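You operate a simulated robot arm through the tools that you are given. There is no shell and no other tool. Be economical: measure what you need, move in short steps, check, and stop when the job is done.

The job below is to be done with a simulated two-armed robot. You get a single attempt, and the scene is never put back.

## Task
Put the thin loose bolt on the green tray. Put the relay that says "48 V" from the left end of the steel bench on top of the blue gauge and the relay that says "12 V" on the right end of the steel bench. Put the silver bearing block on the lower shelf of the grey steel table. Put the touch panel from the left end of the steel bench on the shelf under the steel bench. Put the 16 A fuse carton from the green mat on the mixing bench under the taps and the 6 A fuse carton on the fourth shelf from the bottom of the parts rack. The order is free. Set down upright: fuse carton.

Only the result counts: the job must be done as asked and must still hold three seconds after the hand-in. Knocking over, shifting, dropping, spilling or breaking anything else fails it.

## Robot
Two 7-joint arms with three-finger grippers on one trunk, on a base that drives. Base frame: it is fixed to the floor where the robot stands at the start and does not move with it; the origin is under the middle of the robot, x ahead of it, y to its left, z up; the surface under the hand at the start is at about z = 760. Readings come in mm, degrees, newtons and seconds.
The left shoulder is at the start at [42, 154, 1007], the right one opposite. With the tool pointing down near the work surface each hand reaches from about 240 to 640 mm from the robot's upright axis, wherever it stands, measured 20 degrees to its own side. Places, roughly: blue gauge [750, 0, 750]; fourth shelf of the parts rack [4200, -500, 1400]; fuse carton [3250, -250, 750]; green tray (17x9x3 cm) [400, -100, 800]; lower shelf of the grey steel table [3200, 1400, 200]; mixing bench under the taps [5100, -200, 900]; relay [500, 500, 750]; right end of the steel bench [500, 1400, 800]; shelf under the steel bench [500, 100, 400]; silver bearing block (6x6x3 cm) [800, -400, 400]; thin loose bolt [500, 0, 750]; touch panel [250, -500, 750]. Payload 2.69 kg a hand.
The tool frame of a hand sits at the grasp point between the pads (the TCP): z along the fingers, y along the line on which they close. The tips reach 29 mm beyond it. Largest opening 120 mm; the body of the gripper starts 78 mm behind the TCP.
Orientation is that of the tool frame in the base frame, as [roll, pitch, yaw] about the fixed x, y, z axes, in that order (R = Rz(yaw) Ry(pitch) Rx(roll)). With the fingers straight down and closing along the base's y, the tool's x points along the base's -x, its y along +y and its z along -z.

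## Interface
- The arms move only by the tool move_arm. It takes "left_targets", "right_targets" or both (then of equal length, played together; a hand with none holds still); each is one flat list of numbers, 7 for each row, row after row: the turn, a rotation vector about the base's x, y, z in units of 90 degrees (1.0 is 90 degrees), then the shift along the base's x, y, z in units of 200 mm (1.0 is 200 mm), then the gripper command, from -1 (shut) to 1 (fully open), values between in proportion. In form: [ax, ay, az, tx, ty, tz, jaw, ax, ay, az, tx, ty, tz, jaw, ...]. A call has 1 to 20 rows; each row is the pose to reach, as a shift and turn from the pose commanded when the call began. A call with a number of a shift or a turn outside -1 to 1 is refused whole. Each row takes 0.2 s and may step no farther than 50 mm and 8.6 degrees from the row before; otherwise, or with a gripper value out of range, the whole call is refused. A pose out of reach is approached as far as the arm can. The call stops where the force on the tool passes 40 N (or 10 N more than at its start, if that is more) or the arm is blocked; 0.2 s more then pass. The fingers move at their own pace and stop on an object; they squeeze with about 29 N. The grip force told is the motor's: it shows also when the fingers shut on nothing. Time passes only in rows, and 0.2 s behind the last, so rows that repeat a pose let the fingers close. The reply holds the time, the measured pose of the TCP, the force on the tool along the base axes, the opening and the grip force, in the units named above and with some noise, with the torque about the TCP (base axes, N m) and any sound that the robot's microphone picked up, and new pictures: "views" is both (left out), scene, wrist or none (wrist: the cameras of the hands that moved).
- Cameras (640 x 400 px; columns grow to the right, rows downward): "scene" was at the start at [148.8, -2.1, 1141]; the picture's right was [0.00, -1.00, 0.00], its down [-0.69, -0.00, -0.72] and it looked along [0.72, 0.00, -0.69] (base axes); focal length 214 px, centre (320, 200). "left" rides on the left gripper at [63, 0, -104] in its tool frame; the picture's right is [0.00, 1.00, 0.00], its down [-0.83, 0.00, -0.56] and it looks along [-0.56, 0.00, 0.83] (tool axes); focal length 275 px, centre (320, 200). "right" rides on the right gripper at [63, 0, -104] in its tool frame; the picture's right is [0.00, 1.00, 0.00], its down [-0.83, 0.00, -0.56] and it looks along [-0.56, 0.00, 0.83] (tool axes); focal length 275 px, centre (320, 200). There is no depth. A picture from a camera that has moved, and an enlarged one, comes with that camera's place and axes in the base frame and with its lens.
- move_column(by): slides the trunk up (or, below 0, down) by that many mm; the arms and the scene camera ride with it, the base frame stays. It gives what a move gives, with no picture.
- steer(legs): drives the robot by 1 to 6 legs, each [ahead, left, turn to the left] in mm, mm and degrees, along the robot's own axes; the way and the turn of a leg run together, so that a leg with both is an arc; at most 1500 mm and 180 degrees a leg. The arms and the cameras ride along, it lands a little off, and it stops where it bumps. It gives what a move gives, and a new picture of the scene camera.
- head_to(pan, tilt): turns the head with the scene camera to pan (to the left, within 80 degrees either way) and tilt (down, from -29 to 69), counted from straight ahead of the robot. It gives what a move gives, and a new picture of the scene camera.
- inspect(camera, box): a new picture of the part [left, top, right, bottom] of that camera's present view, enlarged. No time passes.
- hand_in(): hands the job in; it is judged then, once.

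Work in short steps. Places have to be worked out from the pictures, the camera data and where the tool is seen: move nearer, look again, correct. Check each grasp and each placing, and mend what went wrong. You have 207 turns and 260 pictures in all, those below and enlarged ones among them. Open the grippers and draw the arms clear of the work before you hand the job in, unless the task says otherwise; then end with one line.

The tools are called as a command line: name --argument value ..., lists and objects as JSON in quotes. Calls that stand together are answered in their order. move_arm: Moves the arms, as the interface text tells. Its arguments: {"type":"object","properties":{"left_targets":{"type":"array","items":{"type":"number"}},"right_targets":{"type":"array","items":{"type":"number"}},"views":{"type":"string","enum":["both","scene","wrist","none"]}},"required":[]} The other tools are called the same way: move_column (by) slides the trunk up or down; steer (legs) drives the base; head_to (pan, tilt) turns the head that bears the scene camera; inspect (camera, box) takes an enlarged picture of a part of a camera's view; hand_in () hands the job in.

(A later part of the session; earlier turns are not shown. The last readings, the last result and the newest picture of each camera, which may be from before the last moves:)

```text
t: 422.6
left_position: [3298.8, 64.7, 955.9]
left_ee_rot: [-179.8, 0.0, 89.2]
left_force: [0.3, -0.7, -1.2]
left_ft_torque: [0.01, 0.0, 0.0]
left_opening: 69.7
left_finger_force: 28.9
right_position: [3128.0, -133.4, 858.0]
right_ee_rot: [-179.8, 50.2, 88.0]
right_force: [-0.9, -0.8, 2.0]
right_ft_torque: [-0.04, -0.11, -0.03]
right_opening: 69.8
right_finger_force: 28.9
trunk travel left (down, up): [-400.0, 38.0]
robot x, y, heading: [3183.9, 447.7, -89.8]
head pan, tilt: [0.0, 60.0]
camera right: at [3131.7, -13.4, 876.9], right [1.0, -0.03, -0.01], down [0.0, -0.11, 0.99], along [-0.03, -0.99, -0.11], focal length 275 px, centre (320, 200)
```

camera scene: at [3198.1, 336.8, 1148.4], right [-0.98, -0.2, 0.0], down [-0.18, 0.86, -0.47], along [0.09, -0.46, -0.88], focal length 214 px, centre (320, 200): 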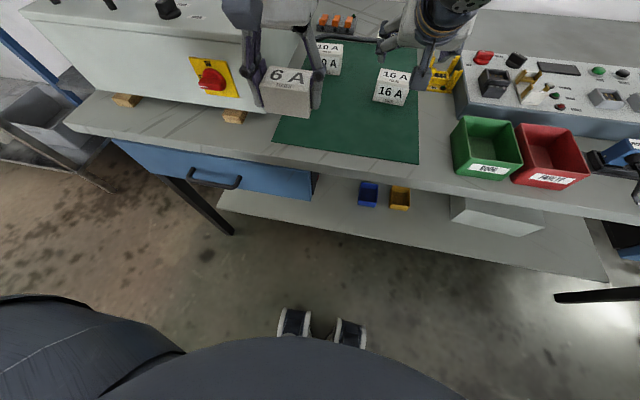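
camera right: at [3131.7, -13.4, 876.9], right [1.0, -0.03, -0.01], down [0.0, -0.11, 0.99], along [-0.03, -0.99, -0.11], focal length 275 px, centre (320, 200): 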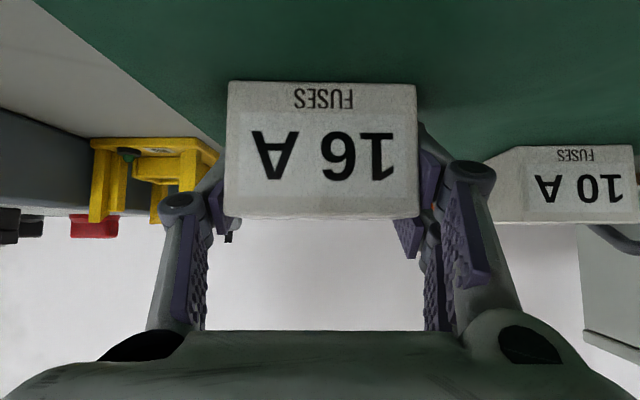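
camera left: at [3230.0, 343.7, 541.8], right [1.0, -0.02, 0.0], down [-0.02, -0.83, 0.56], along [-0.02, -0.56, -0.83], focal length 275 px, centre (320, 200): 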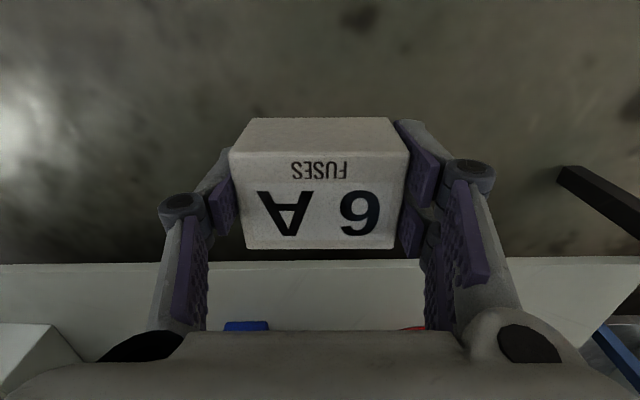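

Gripped. I'll lift, back off to y≈720, strafe to the rack at x≈4200 and look.

move_arm --right_targets '[0, 0, 0, 0, 0, 0.1, -1, 0, 0, 0, 0, 0, 0.25, -1, 0, 0, 0, 0, 0, 0.4, -1]' --views "none"

steer --legs '[[-290, 0, 0], [0, 1050, 0]]'

head_to --pan 0 --tilt 5

```text
t: 423.4
left_position: [3299.7, 65.1, 955.6]
left_ee_rot: [-179.8, 0.1, 89.2]
left_force: [-0.2, 0.1, -0.7]
left_ft_torque: [-0.02, -0.01, -0.01]
left_opening: 69.3
left_finger_force: 29.4
right_position: [3129.1, -132.8, 936.9]
right_ee_rot: [-179.7, 50.1, 88.2]
right_force: [-2.2, 0.1, -0.9]
right_ft_torque: [-0.01, 0.01, 0.02]
right_opening: 69.6
right_finger_force: 28.5
trunk travel left (down, up): [-400.0, 38.0]
robot x, y, heading: [3185.4, 445.6, -90.1]
head pan, tilt: [0.0, 60.0]
```

```text
t: 433.4
left_position: [4364.4, 372.2, 954.9]
left_ee_rot: [-179.8, 0.0, 90.3]
left_force: [-0.3, -1.2, -1.7]
left_ft_torque: [0.01, -0.02, 0.02]
left_opening: 69.5
left_finger_force: 29.0
right_position: [4197.4, 172.0, 936.9]
right_ee_rot: [-179.9, 50.0, 89.4]
right_force: [-0.1, -0.3, -1.7]
right_ft_torque: [0.02, 0.01, 0.0]
right_opening: 69.5
right_finger_force: 29.1
trunk travel left (down, up): [-400.0, 38.0]
robot x, y, heading: [4235.8, 753.3, -88.4]
head pan, tilt: [0.0, 60.0]
camera scene: at [4243.1, 638.7, 1150.5], right [-1.0, -0.02, 0.0], down [-0.02, 0.87, -0.5], along [0.01, -0.5, -0.87], focal length 214 px, centre (320, 200)
```

scene: 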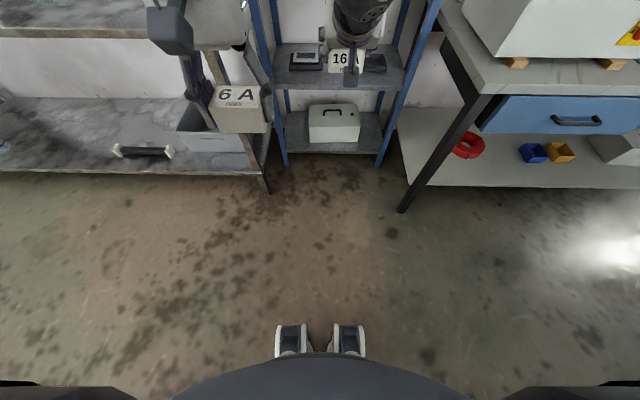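

```text
t: 434.6
left_position: [4362.7, 371.2, 954.8]
left_ee_rot: [-179.8, -0.1, 90.4]
left_force: [0.3, 0.0, -0.7]
left_ft_torque: [0.02, 0.02, -0.06]
left_opening: 69.3
left_finger_force: 29.0
right_position: [4197.8, 170.7, 937.6]
right_ee_rot: [-179.7, 50.1, 89.5]
right_force: [-0.5, 0.5, -1.2]
right_ft_torque: [0.01, 0.0, 0.04]
right_opening: 69.6
right_finger_force: 28.7
trunk travel left (down, up): [-400.0, 38.0]
robot x, y, heading: [4236.6, 753.9, -88.8]
head pan, tilt: [0.0, 5.0]
camera scene: at [4243.6, 613.5, 1232.9], right [-1.0, -0.02, 0.0], down [0.0, 0.09, -1.0], along [0.02, -1.0, -0.09], focal length 214 px, centre (320, 200)
```

scene: 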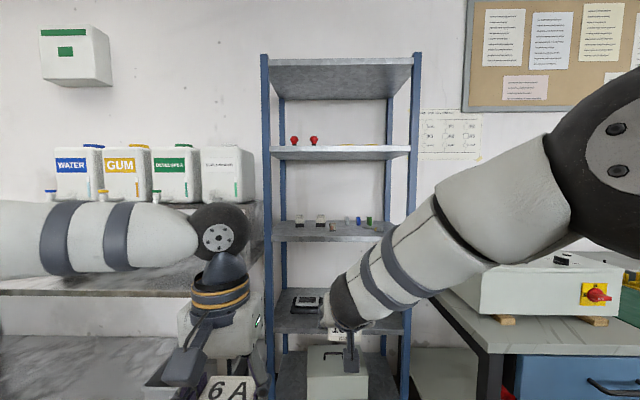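

The rack's fourth shelf (red knobs) is at z≈1385 with its front at y≈-300. I'll place the 16 A first, so I'm strafing on to the mixing bench and looking.

steer --legs '[[0, 880, -1.2]]'

head_to --pan 0 --tilt 30

```text
t: 441.8
left_position: [5244.6, 386.0, 955.5]
left_ee_rot: [-179.8, 0.0, 89.8]
left_force: [0.2, 0.5, -0.8]
left_ft_torque: [0.0, 0.01, 0.01]
left_opening: 69.4
left_finger_force: 28.9
right_position: [5077.8, 186.5, 936.4]
right_ee_rot: [-179.8, 50.1, 88.9]
right_force: [0.0, 0.4, -0.7]
right_ft_torque: [-0.02, 0.0, 0.03]
right_opening: 69.4
right_finger_force: 28.8
trunk travel left (down, up): [-400.0, 38.0]
robot x, y, heading: [5121.3, 769.1, -89.5]
head pan, tilt: [0.0, 5.0]
camera scene: at [5126.9, 628.8, 1233.0], right [-1.0, -0.01, 0.0], down [0.0, 0.09, -1.0], along [0.01, -1.0, -0.09], focal length 214 px, centre (320, 200)
```

scene: 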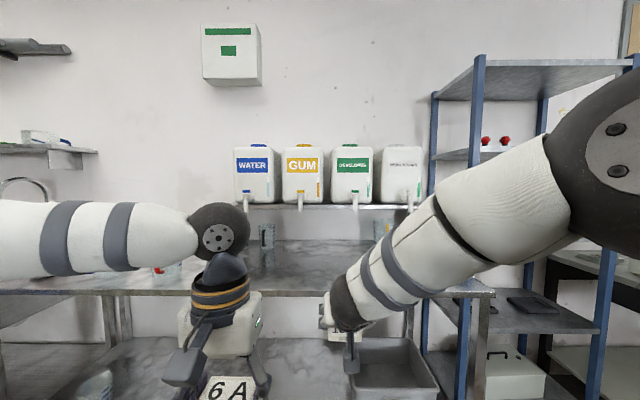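

```text
t: 442.7
left_position: [5243.6, 385.8, 955.0]
left_ee_rot: [-179.8, 0.0, 90.0]
left_force: [0.6, 0.1, -0.7]
left_ft_torque: [0.0, -0.02, -0.03]
left_opening: 69.7
left_finger_force: 28.3
right_position: [5076.9, 186.7, 936.4]
right_ee_rot: [-179.8, 50.1, 89.0]
right_force: [0.1, 0.9, -1.3]
right_ft_torque: [-0.01, -0.01, -0.03]
right_opening: 69.4
right_finger_force: 28.9
trunk travel left (down, up): [-400.0, 38.0]
robot x, y, heading: [5123.0, 769.1, -89.5]
head pan, tilt: [0.0, 30.0]
camera scene: at [5126.8, 630.2, 1192.7], right [-1.0, -0.01, 0.0], down [-0.01, 0.5, -0.87], along [0.01, -0.87, -0.5], focal length 214 px, centre (320, 200)
```

scene: 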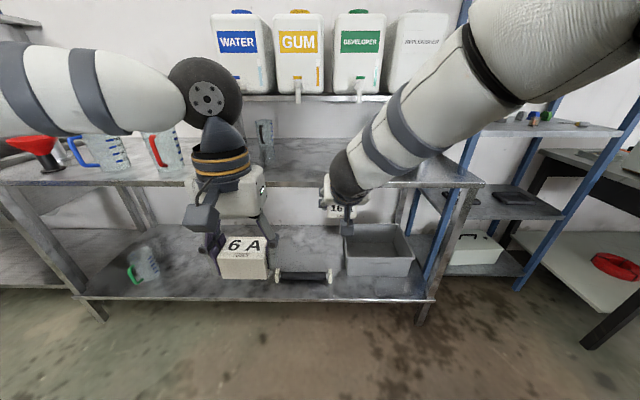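

The mixing bench top is at about z≈850 with its front edge at y≈-60, and the middle is free. I'll drive 340 mm ahead to bring the 16 A over it.

steer --legs '[[340, 0, -0.5]]'

inspect --camera "right" --box '[0, 0, 640, 400]'

```text
t: 444.9
left_position: [5241.8, 40.7, 955.0]
left_ee_rot: [-179.8, -0.1, 89.2]
left_force: [-0.3, 0.2, -2.2]
left_ft_torque: [0.03, 0.01, -0.02]
left_opening: 69.6
left_finger_force: 29.1
right_position: [5070.9, -156.8, 937.6]
right_ee_rot: [-179.8, 50.2, 88.3]
right_force: [0.7, -1.0, -1.4]
right_ft_torque: [0.0, -0.01, -0.04]
right_opening: 69.7
right_finger_force: 28.9
trunk travel left (down, up): [-400.0, 38.0]
robot x, y, heading: [5122.4, 426.4, -90.2]
head pan, tilt: [0.0, 30.0]
camera scene: at [5127.4, 286.2, 1192.5], right [-1.0, 0.0, 0.0], down [0.0, 0.5, -0.87], along [0.0, -0.87, -0.5], focal length 214 px, centre (320, 200)
```

scene: 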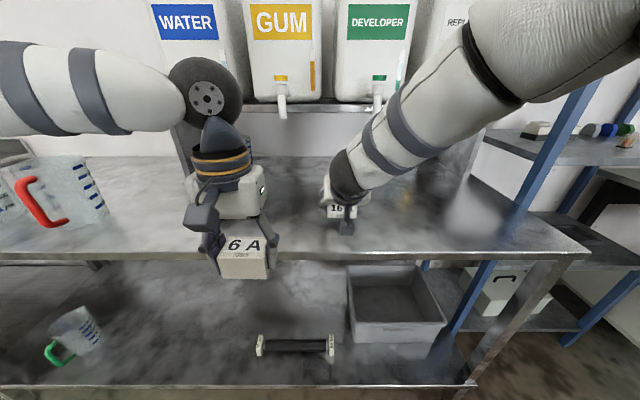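

```text
1.00 times, centred on (320, 200) of right (not enlarged: the box is as wide or as high as the picture)
camera zoom: at [5075.0, -36.9, 955.4], right [1.0, -0.03, -0.01], down [0.0, -0.11, 0.99], along [-0.03, -0.99, -0.11], focal length 275 px, centre (320, 200)
```

zoom: 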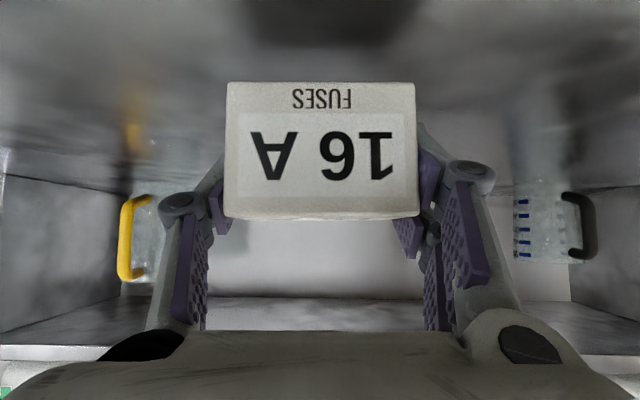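

Clear spot. I'll lower towards contact.

move_arm --right_targets '[0, 0, 0, 0, -0.05, -0.1, -1, 0, 0, 0, 0, -0.1, -0.18, -1, 0, 0, 0, 0, -0.1, -0.21, -1, 0, 0, 0, 0, -0.1, -0.23, -1, 0, 0, 0, 0, -0.1, -0.25, -1, 0, 0, 0, 0, -0.1, -0.25, -1]' --views "none"

```text
t: 445.6
left_position: [5242.4, 43.9, 957.3]
left_ee_rot: [-179.8, 0.3, 89.2]
left_force: [-0.2, -0.4, -0.9]
left_ft_torque: [0.0, -0.01, 0.03]
left_opening: 69.3
left_finger_force: 28.6
right_position: [5073.0, -179.3, 912.3]
right_ee_rot: [179.7, 51.6, 87.7]
right_force: [0.6, 5.0, 29.2]
right_ft_torque: [0.36, -0.6, 0.26]
right_opening: 69.4
right_finger_force: 29.2
trunk travel left (down, up): [-400.0, 38.0]
robot x, y, heading: [5126.5, 420.8, -90.0]
head pan, tilt: [0.0, 30.0]
stopped in row 3 (right hand): the force on the tool passed its limit at 48 N (the readings are from after the stop); the commanded pose is now the measured one
```

Contact. I'll ease up 2 mm, level, release, and withdraw along the fingers.

move_arm --right_targets '[0.008, 0, 0, 0, 0, 0.008, -1, 0.016, 0, 0, 0, 0, 0.012, -1, 0.016, 0, 0, 0, 0, 0.012, -1]' --views "wrist"

```text
t: 446.4
left_position: [5240.8, 41.7, 956.8]
left_ee_rot: [-179.8, 0.1, 89.2]
left_force: [0.6, -0.4, -1.3]
left_ft_torque: [-0.01, -0.03, 0.0]
left_opening: 69.7
left_finger_force: 29.8
right_position: [5073.3, -179.1, 912.6]
right_ee_rot: [179.9, 50.1, 87.8]
right_force: [3.0, -8.0, 33.0]
right_ft_torque: [-0.85, -0.56, -0.13]
right_opening: 69.6
right_finger_force: 29.1
trunk travel left (down, up): [-400.0, 38.0]
robot x, y, heading: [5122.2, 426.8, -89.9]
head pan, tilt: [0.0, 30.0]
camera right: at [5076.1, -60.1, 932.3], right [1.0, -0.03, 0.0], down [0.0, -0.11, 0.99], along [-0.03, -0.99, -0.11], focal length 275 px, centre (320, 200)
```

right: 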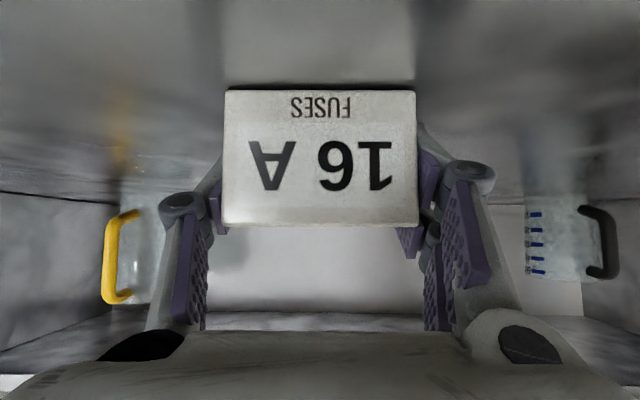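

Still pressing. I'll ease up a bit more.

move_arm --right_targets '[0, 0, 0, 0, 0, 0.01, -1, 0, 0, 0, 0, 0, 0.02, -1, 0, 0, 0, 0, 0, 0.02, -1]' --views "none"

```text
t: 447.2
left_position: [5242.4, 41.9, 955.4]
left_ee_rot: [-179.9, 0.0, 89.2]
left_force: [-0.5, -0.3, -1.5]
left_ft_torque: [0.05, -0.02, -0.01]
left_opening: 69.4
left_finger_force: 28.8
right_position: [5072.4, -179.4, 913.5]
right_ee_rot: [179.9, 49.7, 87.9]
right_force: [1.1, -11.8, 23.9]
right_ft_torque: [-0.77, -0.47, -0.17]
right_opening: 69.5
right_finger_force: 29.3
trunk travel left (down, up): [-400.0, 38.0]
robot x, y, heading: [5125.3, 424.6, -89.7]
head pan, tilt: [0.0, 30.0]
```

Now I'll release and withdraw.

move_arm --right_targets '[0, 0, 0, 0, 0, 0.01, -1, 0, 0, 0, 0, 0, 0.01, 0.4, 0, 0, 0, 0, 0, 0.01, 0.4, 0, 0, 0, 0, 0.12, 0.1, 0.4, 0, 0, 0, 0, 0.3, 0.24, 0.4, 0, 0, 0, 0, 0.5, 0.3, 0.4]' --views "both"

```text
t: 448.6
left_position: [5240.9, 40.8, 954.9]
left_ee_rot: [-179.7, 0.0, 89.2]
left_force: [0.1, 0.2, -1.3]
left_ft_torque: [0.04, -0.04, 0.0]
left_opening: 69.4
left_finger_force: 29.0
right_position: [5072.2, -79.3, 973.4]
right_ee_rot: [-179.9, 49.7, 88.0]
right_force: [0.6, 0.0, 0.9]
right_ft_torque: [-0.01, -0.03, -0.03]
right_opening: 84.2
right_finger_force: 0.0
trunk travel left (down, up): [-400.0, 38.0]
robot x, y, heading: [5126.5, 429.4, -89.9]
head pan, tilt: [0.0, 30.0]
camera scene: at [5126.9, 287.2, 1193.0], right [-1.0, 0.0, 0.0], down [0.0, 0.5, -0.87], along [0.0, -0.87, -0.5], focal length 214 px, centre (320, 200)
camera right: at [5075.3, 41.0, 993.2], right [1.0, -0.03, 0.0], down [0.0, -0.11, 0.99], along [-0.03, -0.99, -0.11], focal length 275 px, centre (320, 200)
```

scene: 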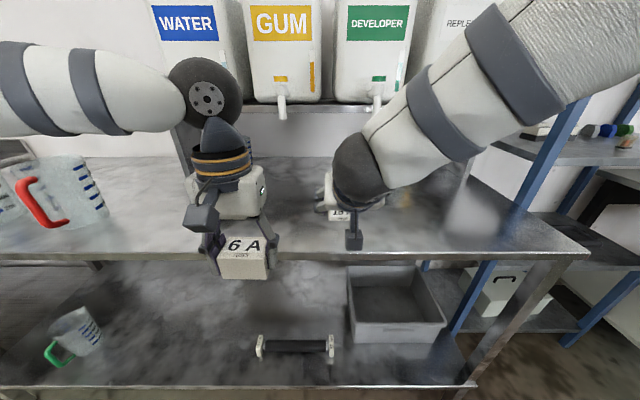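
right: 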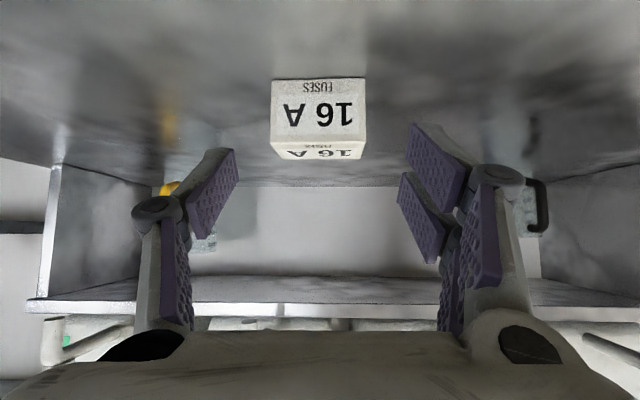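

The 16 A stands upright on the mixing bench. I'll back off, return the right hand to neutral, and begin pitching and raising the left hand with the 6 A.

steer --legs '[[-340, 0, 0]]'

move_column --by 38

move_arm --right_targets '[0.05, 0, 0, -0.04, 0.05, 0, 0, 0.1, 0, 0, -0.08, 0.1, 0, 0, 0.15, 0, 0, -0.12, 0.15, 0, 0, 0.2, 0, 0, -0.16, 0.2, 0, 0, 0.25, 0, 0, -0.2, 0.25, 0, 0, 0.3, 0, 0, -0.25, 0.3, 0, 0, 0.35, 0, 0, -0.3, 0.35, 0, 0, 0.4, 0, 0, -0.35, 0.4, 0, 0, 0.45, 0, 0, -0.4, 0.45, 0, 0, 0.5, 0, 0, -0.45, 0.5, 0, 0, 0.553, 0, 0, -0.48, 0.54, 0, 0]' --left_targets '[-0.09, 0, 0, 0, -0.07, 0.09, -1, -0.18, 0, 0, 0, -0.14, 0.18, -1, -0.27, 0, 0, 0, -0.21, 0.27, -1, -0.36, 0, 0, 0, -0.28, 0.36, -1, -0.45, 0, 0, 0, -0.35, 0.45, -1, -0.54, 0, 0, 0, -0.42, 0.54, -1, -0.63, 0, 0, 0, -0.5, 0.63, -1, -0.72, 0, 0, 0, -0.57, 0.72, -1, -0.81, 0, 0, 0, -0.65, 0.81, -1, -0.9, 0, 0, 0, -0.7, 0.9, -1, -0.99, 0, 0, 0, -0.75, 1.0, -1]' --views "both"

```text
t: 450.9
left_position: [5240.5, 384.6, 955.4]
left_ee_rot: [-179.8, 0.1, 88.9]
left_force: [-0.1, 0.6, -1.5]
left_ft_torque: [-0.03, -0.01, 0.02]
left_opening: 69.3
left_finger_force: 29.1
right_position: [5071.3, 263.9, 971.9]
right_ee_rot: [180.0, 49.5, 87.6]
right_force: [-0.8, 0.7, 0.1]
right_ft_torque: [0.01, 0.0, 0.01]
right_opening: 84.1
right_finger_force: 0.0
trunk travel left (down, up): [-400.0, 38.0]
robot x, y, heading: [5125.2, 768.4, -90.1]
head pan, tilt: [0.0, 30.0]
camera scene: at [5127.4, 630.4, 1192.7], right [-1.0, 0.0, 0.0], down [0.0, 0.5, -0.87], along [0.0, -0.87, -0.5], focal length 214 px, centre (320, 200)
```

scene: 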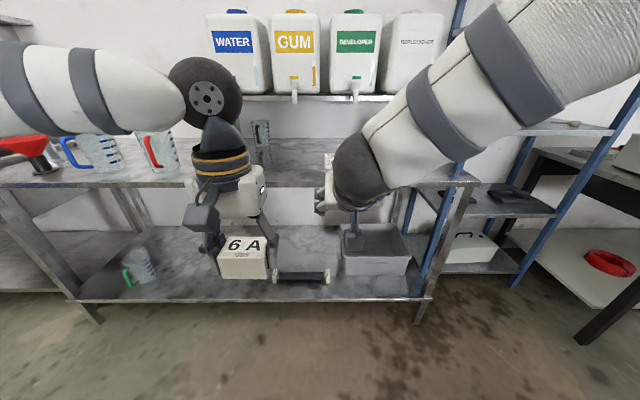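

```text
t: 451.7
left_position: [5241.2, 383.1, 991.9]
left_ee_rot: [-179.9, -0.2, 88.9]
left_force: [-0.1, -0.8, -2.5]
left_ft_torque: [0.04, 0.0, 0.01]
left_opening: 69.4
left_finger_force: 28.8
right_position: [5068.8, 262.0, 1009.8]
right_ee_rot: [179.2, 49.2, 86.9]
right_force: [-0.4, -0.9, -0.1]
right_ft_torque: [0.01, 0.02, 0.01]
right_opening: 84.0
right_finger_force: 0.1
trunk travel left (down, up): [-438.0, 0.0]
robot x, y, heading: [5127.7, 766.1, -90.2]
head pan, tilt: [0.0, 30.0]
```

```text
t: 454.1
left_position: [5240.7, 234.0, 1192.7]
left_ee_rot: [131.5, 88.7, 41.2]
left_force: [0.8, 0.0, -0.9]
left_ft_torque: [0.01, 0.04, 0.04]
left_opening: 69.6
left_finger_force: 29.4
right_position: [4973.8, 371.6, 1008.5]
right_ee_rot: [-178.4, -0.4, 88.5]
right_force: [-0.3, -0.3, -0.3]
right_ft_torque: [0.02, 0.03, 0.0]
right_opening: 59.9
right_finger_force: 0.0
trunk travel left (down, up): [-438.0, 0.0]
robot x, y, heading: [5124.1, 769.4, -90.6]
head pan, tilt: [0.0, 30.0]
camera scene: at [5127.4, 673.2, 1233.1], right [-1.0, 0.0, 0.0], down [0.0, 0.5, -0.87], along [0.0, -0.87, -0.5], focal length 214 px, centre (320, 200)
camera right: at [4977.5, 433.3, 1114.2], right [1.0, -0.02, -0.03], down [0.0, -0.83, 0.55], along [-0.04, -0.55, -0.83], focal length 275 px, centre (320, 200)
camera left: at [5241.6, 339.8, 1130.9], right [1.0, -0.01, 0.02], down [-0.02, 0.54, 0.84], along [-0.02, -0.84, 0.54], focal length 275 px, centre (320, 200)
```

scene: 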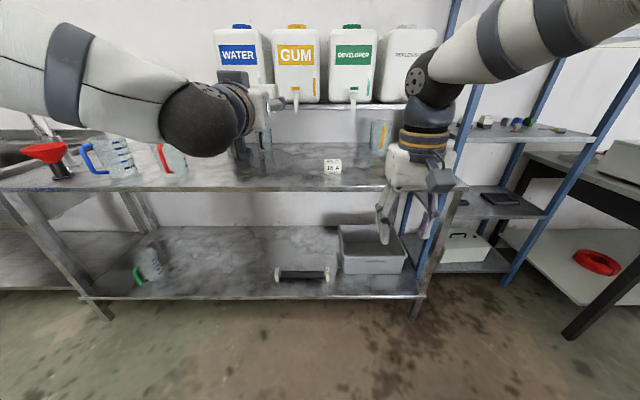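
right: 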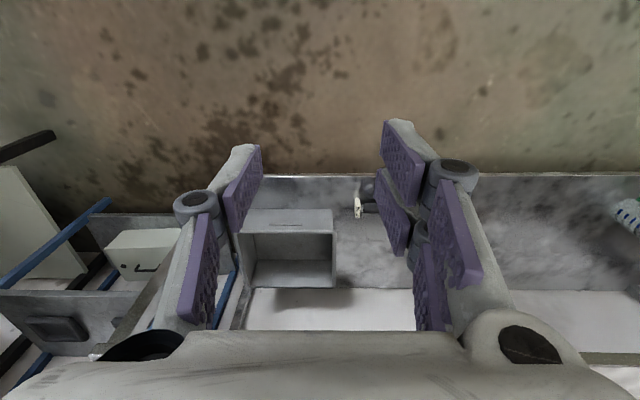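
left: 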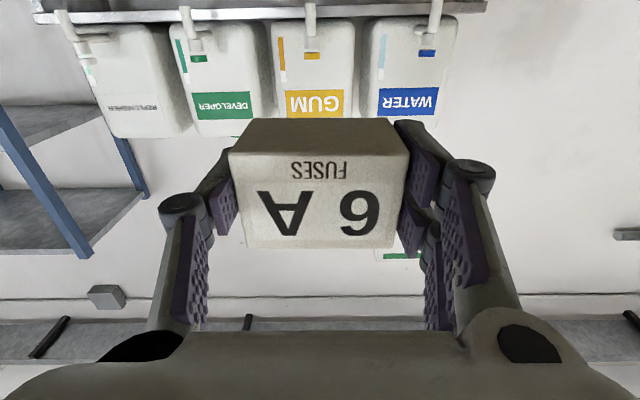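

The 6 A carton is now upright in a horizontal hand. I'll raise it to about 1440.

move_arm --left_targets '[0, 0, 0, 0, 0, 0.2, -1, 0, 0, 0, 0, 0, 0.4, -1, 0, 0, 0, 0, 0, 0.6, -1, 0, 0, 0, 0, 0, 0.8, -1, 0, 0, 0, 0, 0, 1.0, -1]' --views "none"

move_arm --left_targets '[0, 0, 0, 0, 0, 0.15, -1, 0, 0, 0, 0, 0, 0.3, -1]' --views "none"

steer --legs '[[0, -970, 0.3]]'

head_to --pan 10 --tilt -5

```text
t: 455.3
left_position: [5239.2, 233.3, 1395.7]
left_ee_rot: [130.7, 88.6, 40.4]
left_force: [0.4, 0.3, -0.6]
left_ft_torque: [0.05, -0.03, -0.02]
left_opening: 69.7
left_finger_force: 28.7
right_position: [4973.2, 373.0, 1010.0]
right_ee_rot: [-178.3, -0.3, 88.4]
right_force: [-0.5, 0.3, 0.3]
right_ft_torque: [-0.01, 0.0, 0.0]
right_opening: 59.8
right_finger_force: 0.1
trunk travel left (down, up): [-438.0, 0.0]
robot x, y, heading: [5123.9, 766.5, -90.2]
head pan, tilt: [0.0, 30.0]
```

```text
t: 455.9
left_position: [5241.4, 230.2, 1454.4]
left_ee_rot: [130.6, 88.6, 40.4]
left_force: [0.0, -0.7, -1.5]
left_ft_torque: [0.02, 0.01, 0.04]
left_opening: 69.6
left_finger_force: 28.6
right_position: [4974.2, 371.7, 1009.4]
right_ee_rot: [-178.3, -0.2, 88.5]
right_force: [-0.7, 0.2, 0.2]
right_ft_torque: [0.03, 0.01, -0.01]
right_opening: 59.9
right_finger_force: 0.0
trunk travel left (down, up): [-438.0, 0.0]
robot x, y, heading: [5125.1, 767.9, -90.3]
head pan, tilt: [0.0, 30.0]
```

```text
t: 463.7
left_position: [4281.5, 225.6, 1454.8]
left_ee_rot: [131.3, 88.5, 42.6]
left_force: [0.2, -0.1, -1.9]
left_ft_torque: [0.0, -0.02, -0.01]
left_opening: 69.8
left_finger_force: 29.2
right_position: [4012.9, 358.8, 1008.4]
right_ee_rot: [-178.1, -0.2, 90.0]
right_force: [0.7, 1.0, 0.1]
right_ft_torque: [0.0, 0.0, 0.0]
right_opening: 60.1
right_finger_force: 0.0
trunk travel left (down, up): [-438.0, 0.0]
robot x, y, heading: [4152.2, 756.2, -88.8]
head pan, tilt: [0.0, 30.0]
camera scene: at [4158.5, 664.7, 1233.1], right [-1.0, -0.02, 0.0], down [-0.01, 0.5, -0.87], along [0.02, -0.87, -0.5], focal length 214 px, centre (320, 200)
```

scene: 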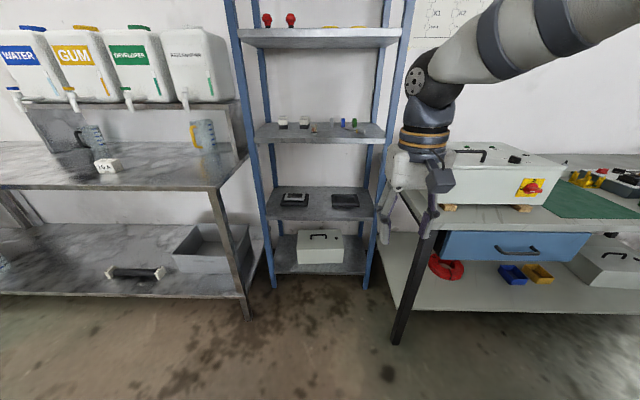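

```text
t: 464.7
left_position: [4283.9, 225.0, 1453.4]
left_ee_rot: [131.7, 88.6, 43.0]
left_force: [0.1, -0.2, -0.6]
left_ft_torque: [0.02, 0.01, 0.01]
left_opening: 69.3
left_finger_force: 28.8
right_position: [4013.2, 357.6, 1009.7]
right_ee_rot: [-178.2, -0.3, 89.9]
right_force: [-0.2, 0.2, -1.0]
right_ft_torque: [0.0, 0.01, -0.01]
right_opening: 60.0
right_finger_force: 0.0
trunk travel left (down, up): [-438.0, 0.0]
robot x, y, heading: [4155.3, 757.6, -88.7]
head pan, tilt: [10.0, -5.0]
camera scene: at [4173.7, 669.2, 1289.2], right [-0.98, -0.2, 0.0], down [0.02, -0.08, -1.0], along [0.19, -0.98, 0.09], focal length 214 px, centre (320, 200)
```

scene: 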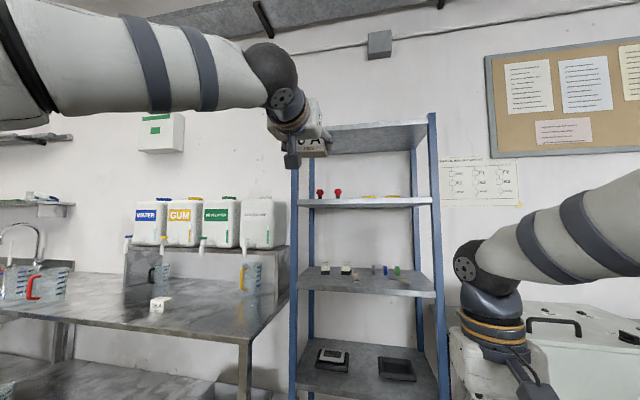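

I'll zoom in on the fourth shelf for its height and free space.

inspect --camera "scene" --box '[280, 150, 450, 256]'

```text
3.76 times, centred on (365, 203) of scene
camera zoom: at [4173.7, 669.2, 1289.2], right [-0.98, -0.2, 0.0], down [0.02, -0.08, -1.0], along [0.19, -0.98, 0.09], focal length 807 px, centre (151, 189)
```

zoom: 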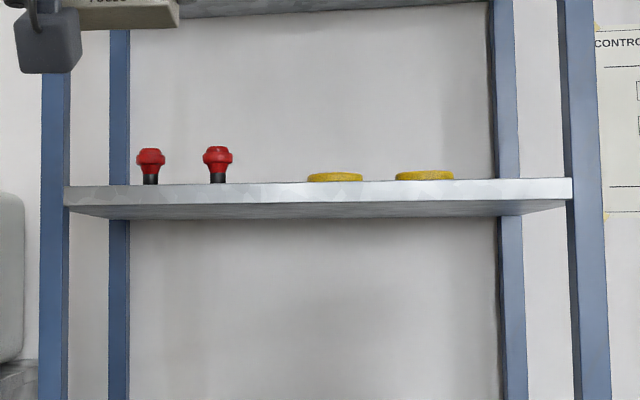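

Shelf 4 top ≈1381, front y≈-300, back ≈-630. I'll place the carton at x≈4237 near the front. I'll correct the heading, retract the right hand, and drive most of the way in.

move_arm --right_targets '[0, 0, 0, 0, 0.15, 0, -0.5, 0, 0, 0, 0, 0.3, 0, -0.5]' --views "none"

steer --legs '[[0, 0, -1.3], [0, -35, 0], [420, 0, 0]]'

head_to --pan 10 --tilt -15

```text
t: 465.3
left_position: [4282.6, 224.8, 1455.3]
left_ee_rot: [129.7, 88.7, 41.0]
left_force: [-0.2, -0.1, -1.4]
left_ft_torque: [0.02, 0.02, 0.01]
left_opening: 69.5
left_finger_force: 29.0
right_position: [4012.5, 418.7, 1009.5]
right_ee_rot: [-178.2, -0.3, 90.0]
right_force: [0.0, -0.6, -0.6]
right_ft_torque: [-0.02, -0.02, 0.01]
right_opening: 30.2
right_finger_force: 0.1
trunk travel left (down, up): [-438.0, 0.0]
robot x, y, heading: [4153.1, 757.4, -88.9]
head pan, tilt: [10.0, -5.0]
```

```text
t: 468.8
left_position: [4236.3, -193.5, 1454.4]
left_ee_rot: [131.2, 88.7, 41.1]
left_force: [-0.7, 0.4, -0.7]
left_ft_torque: [-0.02, 0.01, 0.0]
left_opening: 69.3
left_finger_force: 29.0
right_position: [3970.7, 2.9, 1009.0]
right_ee_rot: [-178.1, -0.3, 88.7]
right_force: [-0.1, -0.1, 0.0]
right_ft_torque: [0.01, 0.02, 0.01]
right_opening: 30.1
right_finger_force: 0.1
trunk travel left (down, up): [-438.0, 0.0]
robot x, y, heading: [4118.1, 339.6, -89.9]
head pan, tilt: [10.0, -5.0]
camera scene: at [4136.9, 251.1, 1289.3], right [-0.98, -0.17, 0.0], down [0.02, -0.09, -1.0], along [0.17, -0.98, 0.09], focal length 214 px, centre (320, 200)
```

scene: 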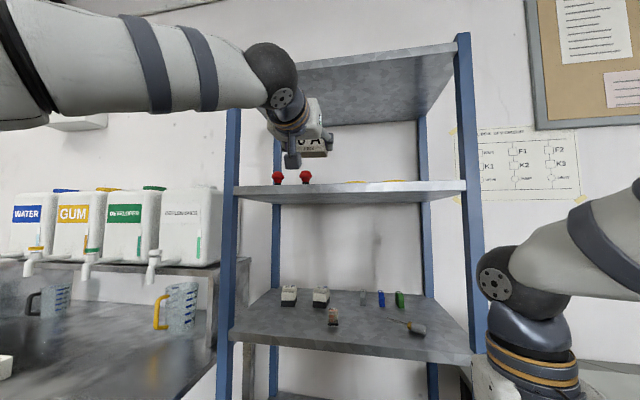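

```text
t: 469.5
left_position: [4234.7, -194.1, 1455.1]
left_ee_rot: [131.5, 88.7, 41.5]
left_force: [-0.4, -0.5, -0.9]
left_ft_torque: [0.02, 0.01, -0.02]
left_opening: 69.7
left_finger_force: 28.4
right_position: [3970.8, 3.5, 1009.6]
right_ee_rot: [-178.2, -0.1, 88.7]
right_force: [0.3, -0.1, 0.3]
right_ft_torque: [0.01, 0.0, 0.02]
right_opening: 29.9
right_finger_force: 0.1
trunk travel left (down, up): [-438.0, 0.0]
robot x, y, heading: [4120.2, 335.9, -90.1]
head pan, tilt: [10.0, -15.0]
camera scene: at [4135.7, 258.2, 1303.9], right [-0.98, -0.17, 0.0], down [0.04, -0.25, -0.97], along [0.17, -0.95, 0.26], focal length 214 px, centre (320, 200)
```

scene: 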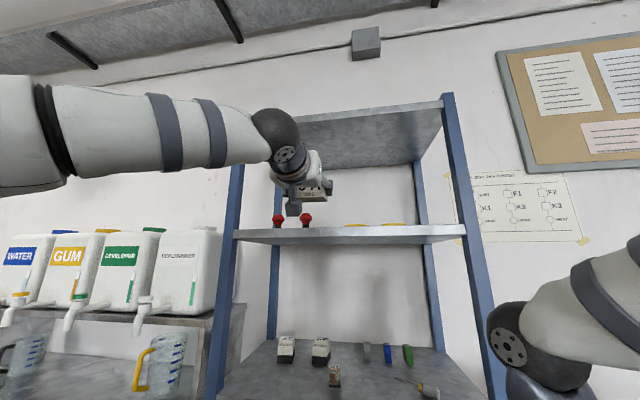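

The shelf items stand close to the front edge, so a horizontal grip won't fit between them. A hand pitched 50° can place the carton behind them. I'll regrasp: back off, lower the hand, and go to the mixing bench's front edge.

steer --legs '[[-430, 0, 0], [0, 650, 0]]'

move_arm --left_targets '[0, 0, 0, 0, 0, -0.2, -1, 0, 0, 0, 0, 0, -0.4, -1, 0, 0, 0, 0, 0, -0.6, -1, 0, 0, 0, 0, 0, -0.8, -1, 0, 0, 0, 0, 0, -1.0, -1]' --views "none"

move_arm --left_targets '[0, 0, 0, 0, 0, -0.2, -1, 0, 0, 0, 0, 0, -0.4, -1, 0, 0, 0, 0, 0, -0.6, -1, 0, 0, 0, 0, 0, -0.8, -1, 0, 0, 0, 0, 0, -1.0, -1]' --views "none"

move_arm --left_targets '[0, 0, 0, 0, 0, -0.2, -1, 0, 0, 0, 0, 0, -0.4, -1, 0, 0, 0, 0, 0, -0.5, -1]' --views "none"

head_to --pan 10 --tilt 30

```text
t: 477.1
left_position: [4879.8, 227.0, 1454.6]
left_ee_rot: [131.3, 88.6, 40.9]
left_force: [0.5, 0.2, -1.2]
left_ft_torque: [0.06, 0.01, -0.02]
left_opening: 69.4
left_finger_force: 29.1
right_position: [4616.9, 427.2, 1008.6]
right_ee_rot: [-178.3, -0.2, 88.3]
right_force: [-0.6, 0.1, -0.5]
right_ft_torque: [0.01, 0.01, 0.01]
right_opening: 29.9
right_finger_force: 0.0
trunk travel left (down, up): [-438.0, 0.0]
robot x, y, heading: [4768.7, 764.5, -90.4]
head pan, tilt: [10.0, -15.0]
camera scene: at [4783.7, 680.0, 1303.9], right [-0.99, -0.17, 0.0], down [0.04, -0.26, -0.97], along [0.16, -0.95, 0.26], focal length 214 px, centre (320, 200)
```

scene: 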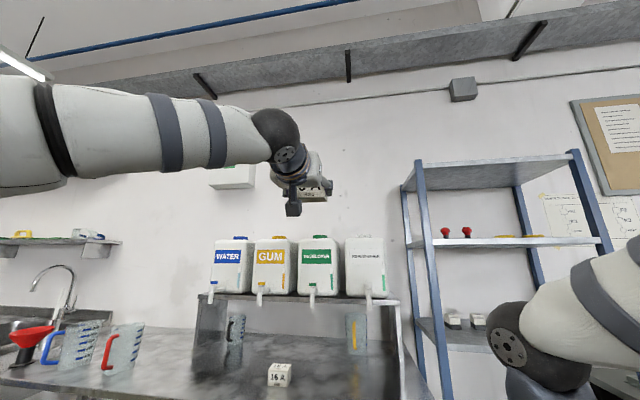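

```text
t: 478.3
left_position: [4880.2, 227.5, 1251.4]
left_ee_rot: [132.4, 88.6, 41.9]
left_force: [0.3, -0.1, -1.4]
left_ft_torque: [0.0, -0.01, -0.01]
left_opening: 69.4
left_finger_force: 28.8
right_position: [4616.9, 426.2, 1008.6]
right_ee_rot: [-178.2, -0.3, 88.2]
right_force: [0.4, -0.2, 1.4]
right_ft_torque: [-0.01, -0.01, 0.03]
right_opening: 29.9
right_finger_force: 0.0
trunk travel left (down, up): [-438.0, 0.0]
robot x, y, heading: [4766.2, 764.2, -90.7]
head pan, tilt: [10.0, -15.0]
```

```text
t: 479.5
left_position: [4876.5, 225.0, 1052.4]
left_ee_rot: [131.5, 88.6, 41.1]
left_force: [-0.4, -0.6, -0.7]
left_ft_torque: [0.02, -0.02, -0.01]
left_opening: 69.5
left_finger_force: 28.5
right_position: [4616.6, 425.9, 1008.6]
right_ee_rot: [-178.3, -0.2, 88.3]
right_force: [-0.3, -0.3, -0.2]
right_ft_torque: [0.04, 0.04, 0.03]
right_opening: 29.7
right_finger_force: 0.0
trunk travel left (down, up): [-438.0, 0.0]
robot x, y, heading: [4770.2, 766.7, -90.4]
head pan, tilt: [10.0, -15.0]
```

```text
t: 480.3
left_position: [4880.8, 225.6, 955.2]
left_ee_rot: [132.1, 88.6, 41.5]
left_force: [-1.0, -0.2, -1.3]
left_ft_torque: [0.01, 0.01, -0.01]
left_opening: 69.5
left_finger_force: 29.1
right_position: [4616.5, 426.5, 1008.8]
right_ee_rot: [-178.2, -0.3, 88.2]
right_force: [-0.5, -0.4, -0.5]
right_ft_torque: [0.02, -0.05, 0.0]
right_opening: 30.1
right_finger_force: 0.0
trunk travel left (down, up): [-438.0, 0.0]
robot x, y, heading: [4766.4, 762.5, -90.6]
head pan, tilt: [10.0, -15.0]
```

```text
t: 481.5
left_position: [4881.0, 226.2, 955.2]
left_ee_rot: [131.1, 88.5, 40.7]
left_force: [-0.1, 0.0, -1.3]
left_ft_torque: [0.0, -0.01, -0.03]
left_opening: 69.6
left_finger_force: 28.9
right_position: [4616.0, 427.3, 1009.0]
right_ee_rot: [-178.2, -0.2, 88.2]
right_force: [-0.3, -0.2, 0.2]
right_ft_torque: [0.0, -0.04, -0.01]
right_opening: 30.1
right_finger_force: 0.0
trunk travel left (down, up): [-438.0, 0.0]
robot x, y, heading: [4766.7, 765.1, -90.3]
head pan, tilt: [10.0, 30.0]
camera scene: at [4785.2, 670.2, 1233.2], right [-0.99, -0.17, 0.0], down [-0.08, 0.49, -0.87], along [0.14, -0.85, -0.5], focal length 214 px, centre (320, 200)
```

scene: 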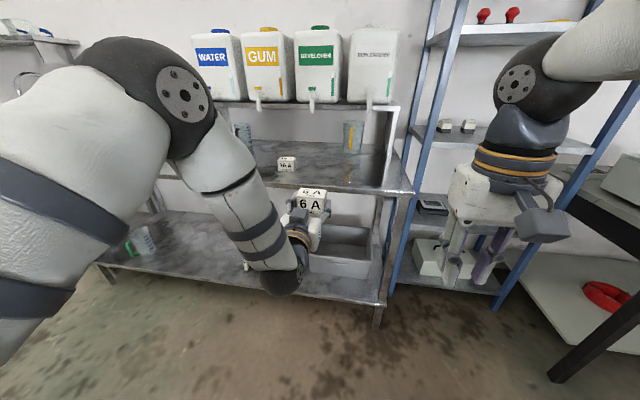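

The bench edge is at y≈-30. I'll drive 298 mm ahead and lower the carton near the front edge.

steer --legs '[[298, 0, 0.2]]'

move_arm --left_targets '[0, 0, 0, 0, 0, -0.1, -1, 0, 0, 0, 0, 0, -0.19, -1, 0, 0, 0, 0, 0, -0.215, -1, 0, 0, 0, 0, 0, -0.23, -1, 0, 0, 0, 0, 0, -0.245, -1, 0, 0, 0, 0, 0, -0.26, -1, 0, 0, 0, 0, 0, -0.275, -1]' --views "none"

inspect --camera "scene" --box '[200, 140, 440, 290]'

```text
t: 483.5
left_position: [4882.6, -67.4, 955.5]
left_ee_rot: [131.9, 88.7, 41.7]
left_force: [-0.2, 0.0, -0.8]
left_ft_torque: [0.04, 0.01, -0.03]
left_opening: 69.3
left_finger_force: 28.6
right_position: [4617.2, 132.0, 1009.4]
right_ee_rot: [-178.1, -0.3, 88.5]
right_force: [0.3, 0.5, 0.3]
right_ft_torque: [0.0, -0.01, 0.01]
right_opening: 30.1
right_finger_force: 0.0
trunk travel left (down, up): [-438.0, 0.0]
robot x, y, heading: [4765.0, 472.2, -90.1]
head pan, tilt: [10.0, 30.0]
camera scene: at [4783.9, 376.6, 1233.1], right [-0.99, -0.17, 0.0], down [-0.09, 0.49, -0.87], along [0.15, -0.85, -0.5], focal length 214 px, centre (320, 200)
```

scene: 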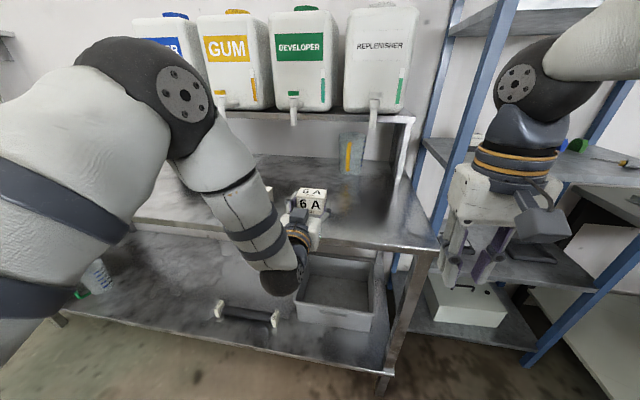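

```text
t: 485.1
left_position: [4881.6, -67.4, 900.6]
left_ee_rot: [122.6, 88.7, 32.4]
left_force: [0.0, -0.9, 3.7]
left_ft_torque: [-0.18, 0.21, 0.03]
left_opening: 69.6
left_finger_force: 29.1
right_position: [4615.6, 133.4, 1009.9]
right_ee_rot: [-178.3, -0.2, 88.5]
right_force: [-0.2, 0.7, 0.4]
right_ft_torque: [0.0, 0.02, 0.01]
right_opening: 30.0
right_finger_force: 0.0
trunk travel left (down, up): [-438.0, 0.0]
robot x, y, heading: [4765.1, 469.8, -90.1]
head pan, tilt: [10.0, 30.0]
```

```text
2.67 times, centred on (320, 215) of scene
camera zoom: at [4783.8, 377.7, 1233.3], right [-0.99, -0.17, 0.0], down [-0.09, 0.49, -0.87], along [0.15, -0.85, -0.5], focal length 572 px, centre (320, 160)
```

zoom: 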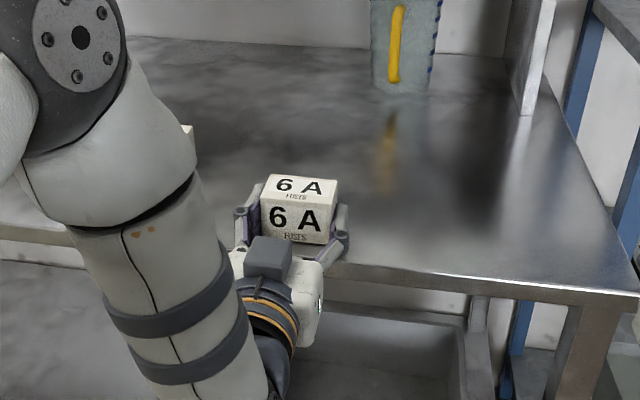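

The carton stands upright on the bench edge. I'll release it, then retreat straight back.

move_arm --left_targets '[0, 0, 0, 0, 0, 0, 0.35, 0, 0, 0, 0, 0, 0, 0.35, 0, 0, 0, 0, 0.15, 0.005, 0.35, 0, 0, 0, 0, 0.4, 0.01, 0.35, 0, 0, 0, 0, 0.6, 0.1, 0.35, 0, 0, 0, 0, 0.7, 0.3, 0.35]' --views "none"

inspect --camera "scene" --box '[200, 140, 440, 290]'

```text
t: 486.5
left_position: [4880.9, 75.7, 959.3]
left_ee_rot: [128.9, 88.6, 38.7]
left_force: [1.2, -0.6, -0.4]
left_ft_torque: [0.02, 0.0, 0.04]
left_opening: 80.9
left_finger_force: 0.1
right_position: [4615.8, 134.6, 1009.7]
right_ee_rot: [-178.1, -0.1, 88.5]
right_force: [0.7, 0.7, 0.6]
right_ft_torque: [0.01, 0.01, -0.02]
right_opening: 30.0
right_finger_force: 0.1
trunk travel left (down, up): [-438.0, 0.0]
robot x, y, heading: [4765.0, 470.7, -89.9]
head pan, tilt: [10.0, 30.0]
```

```text
2.67 times, centred on (320, 215) of scene
camera zoom: at [4783.8, 378.3, 1233.3], right [-0.99, -0.17, 0.0], down [-0.09, 0.49, -0.87], along [0.15, -0.85, -0.5], focal length 572 px, centre (320, 160)
```

zoom: 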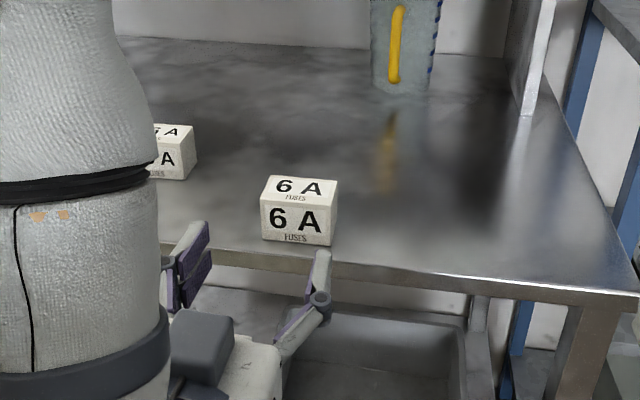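

The 6 A stands upright at about (4881, -77). I'll set the left hand to a 50° pitch and approach above it.

move_arm --left_targets '[0.09, 0, 0, 0, -0.05, 0.05, 0.5, 0.18, 0, 0, 0, -0.1, 0.1, 0.6, 0.27, 0, 0, 0, -0.2, 0.15, 0.6, 0.36, 0, 0, 0, -0.3, 0.15, 0.6, 0.43, 0, 0, 0, -0.45, 0.12, 0.6, 0.43, 0, 0, 0, -0.6, 0.08, 0.6]' --views "wrist"

```text
t: 487.9
left_position: [4881.7, -47.8, 977.4]
left_ee_rot: [179.0, 50.3, 88.4]
left_force: [0.2, 0.2, -0.9]
left_ft_torque: [0.0, 0.0, 0.03]
left_opening: 95.9
left_finger_force: 0.1
left hand out of reach, approached as far as the arm can: row 1
right_position: [4616.4, 133.5, 1007.9]
right_ee_rot: [-178.2, -0.4, 88.5]
right_force: [1.4, -0.3, 0.1]
right_ft_torque: [0.04, 0.01, 0.0]
right_opening: 30.3
right_finger_force: 0.1
trunk travel left (down, up): [-438.0, 0.0]
robot x, y, heading: [4770.1, 468.1, -90.2]
head pan, tilt: [10.0, 30.0]
camera left: at [4884.4, 74.2, 995.9], right [1.0, -0.02, 0.02], down [-0.02, -0.1, 0.99], along [-0.02, -0.99, -0.1], focal length 275 px, centre (320, 200)
```

left: 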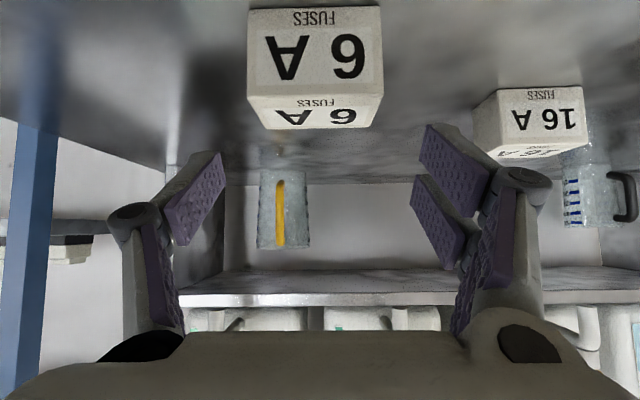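

I'll lower around the carton and grip.

move_arm --left_targets '[0, 0, 0, -0.01, -0.06, -0.12, 0.6, 0, 0, 0, -0.012, -0.13, -0.24, 0.6, 0, 0, 0, -0.012, -0.17, -0.32, 0.6, 0, 0, 0, -0.012, -0.17, -0.32, -1, 0, 0, 0, -0.012, -0.17, -0.32, -1, 0, 0, 0, -0.012, -0.17, -0.32, -1]' --views "wrist"

```text
t: 489.3
left_position: [4879.8, -82.8, 913.4]
left_ee_rot: [178.9, 50.3, 88.3]
left_force: [-0.5, 0.2, -0.3]
left_ft_torque: [0.0, 0.01, -0.01]
left_opening: 69.5
left_finger_force: 29.1
right_position: [4615.8, 133.4, 1008.8]
right_ee_rot: [-178.2, -0.1, 88.5]
right_force: [-0.2, -1.1, -0.4]
right_ft_torque: [0.01, -0.02, 0.03]
right_opening: 30.1
right_finger_force: 0.0
trunk travel left (down, up): [-438.0, 0.0]
robot x, y, heading: [4767.8, 470.6, -90.2]
head pan, tilt: [10.0, 30.0]
camera left: at [4881.1, 39.5, 931.8], right [1.0, -0.02, 0.02], down [-0.02, -0.1, 0.99], along [-0.02, -0.99, -0.1], focal length 275 px, centre (320, 200)
```

left: 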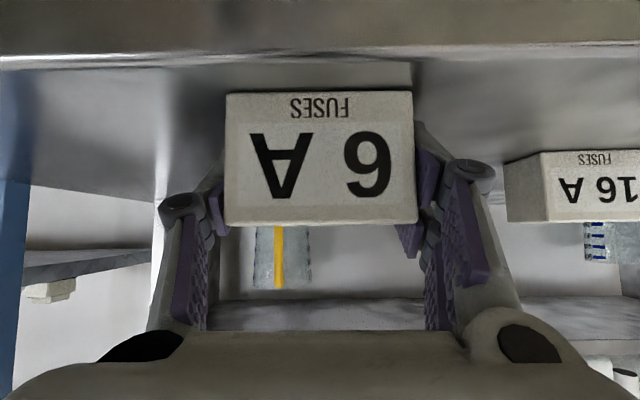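

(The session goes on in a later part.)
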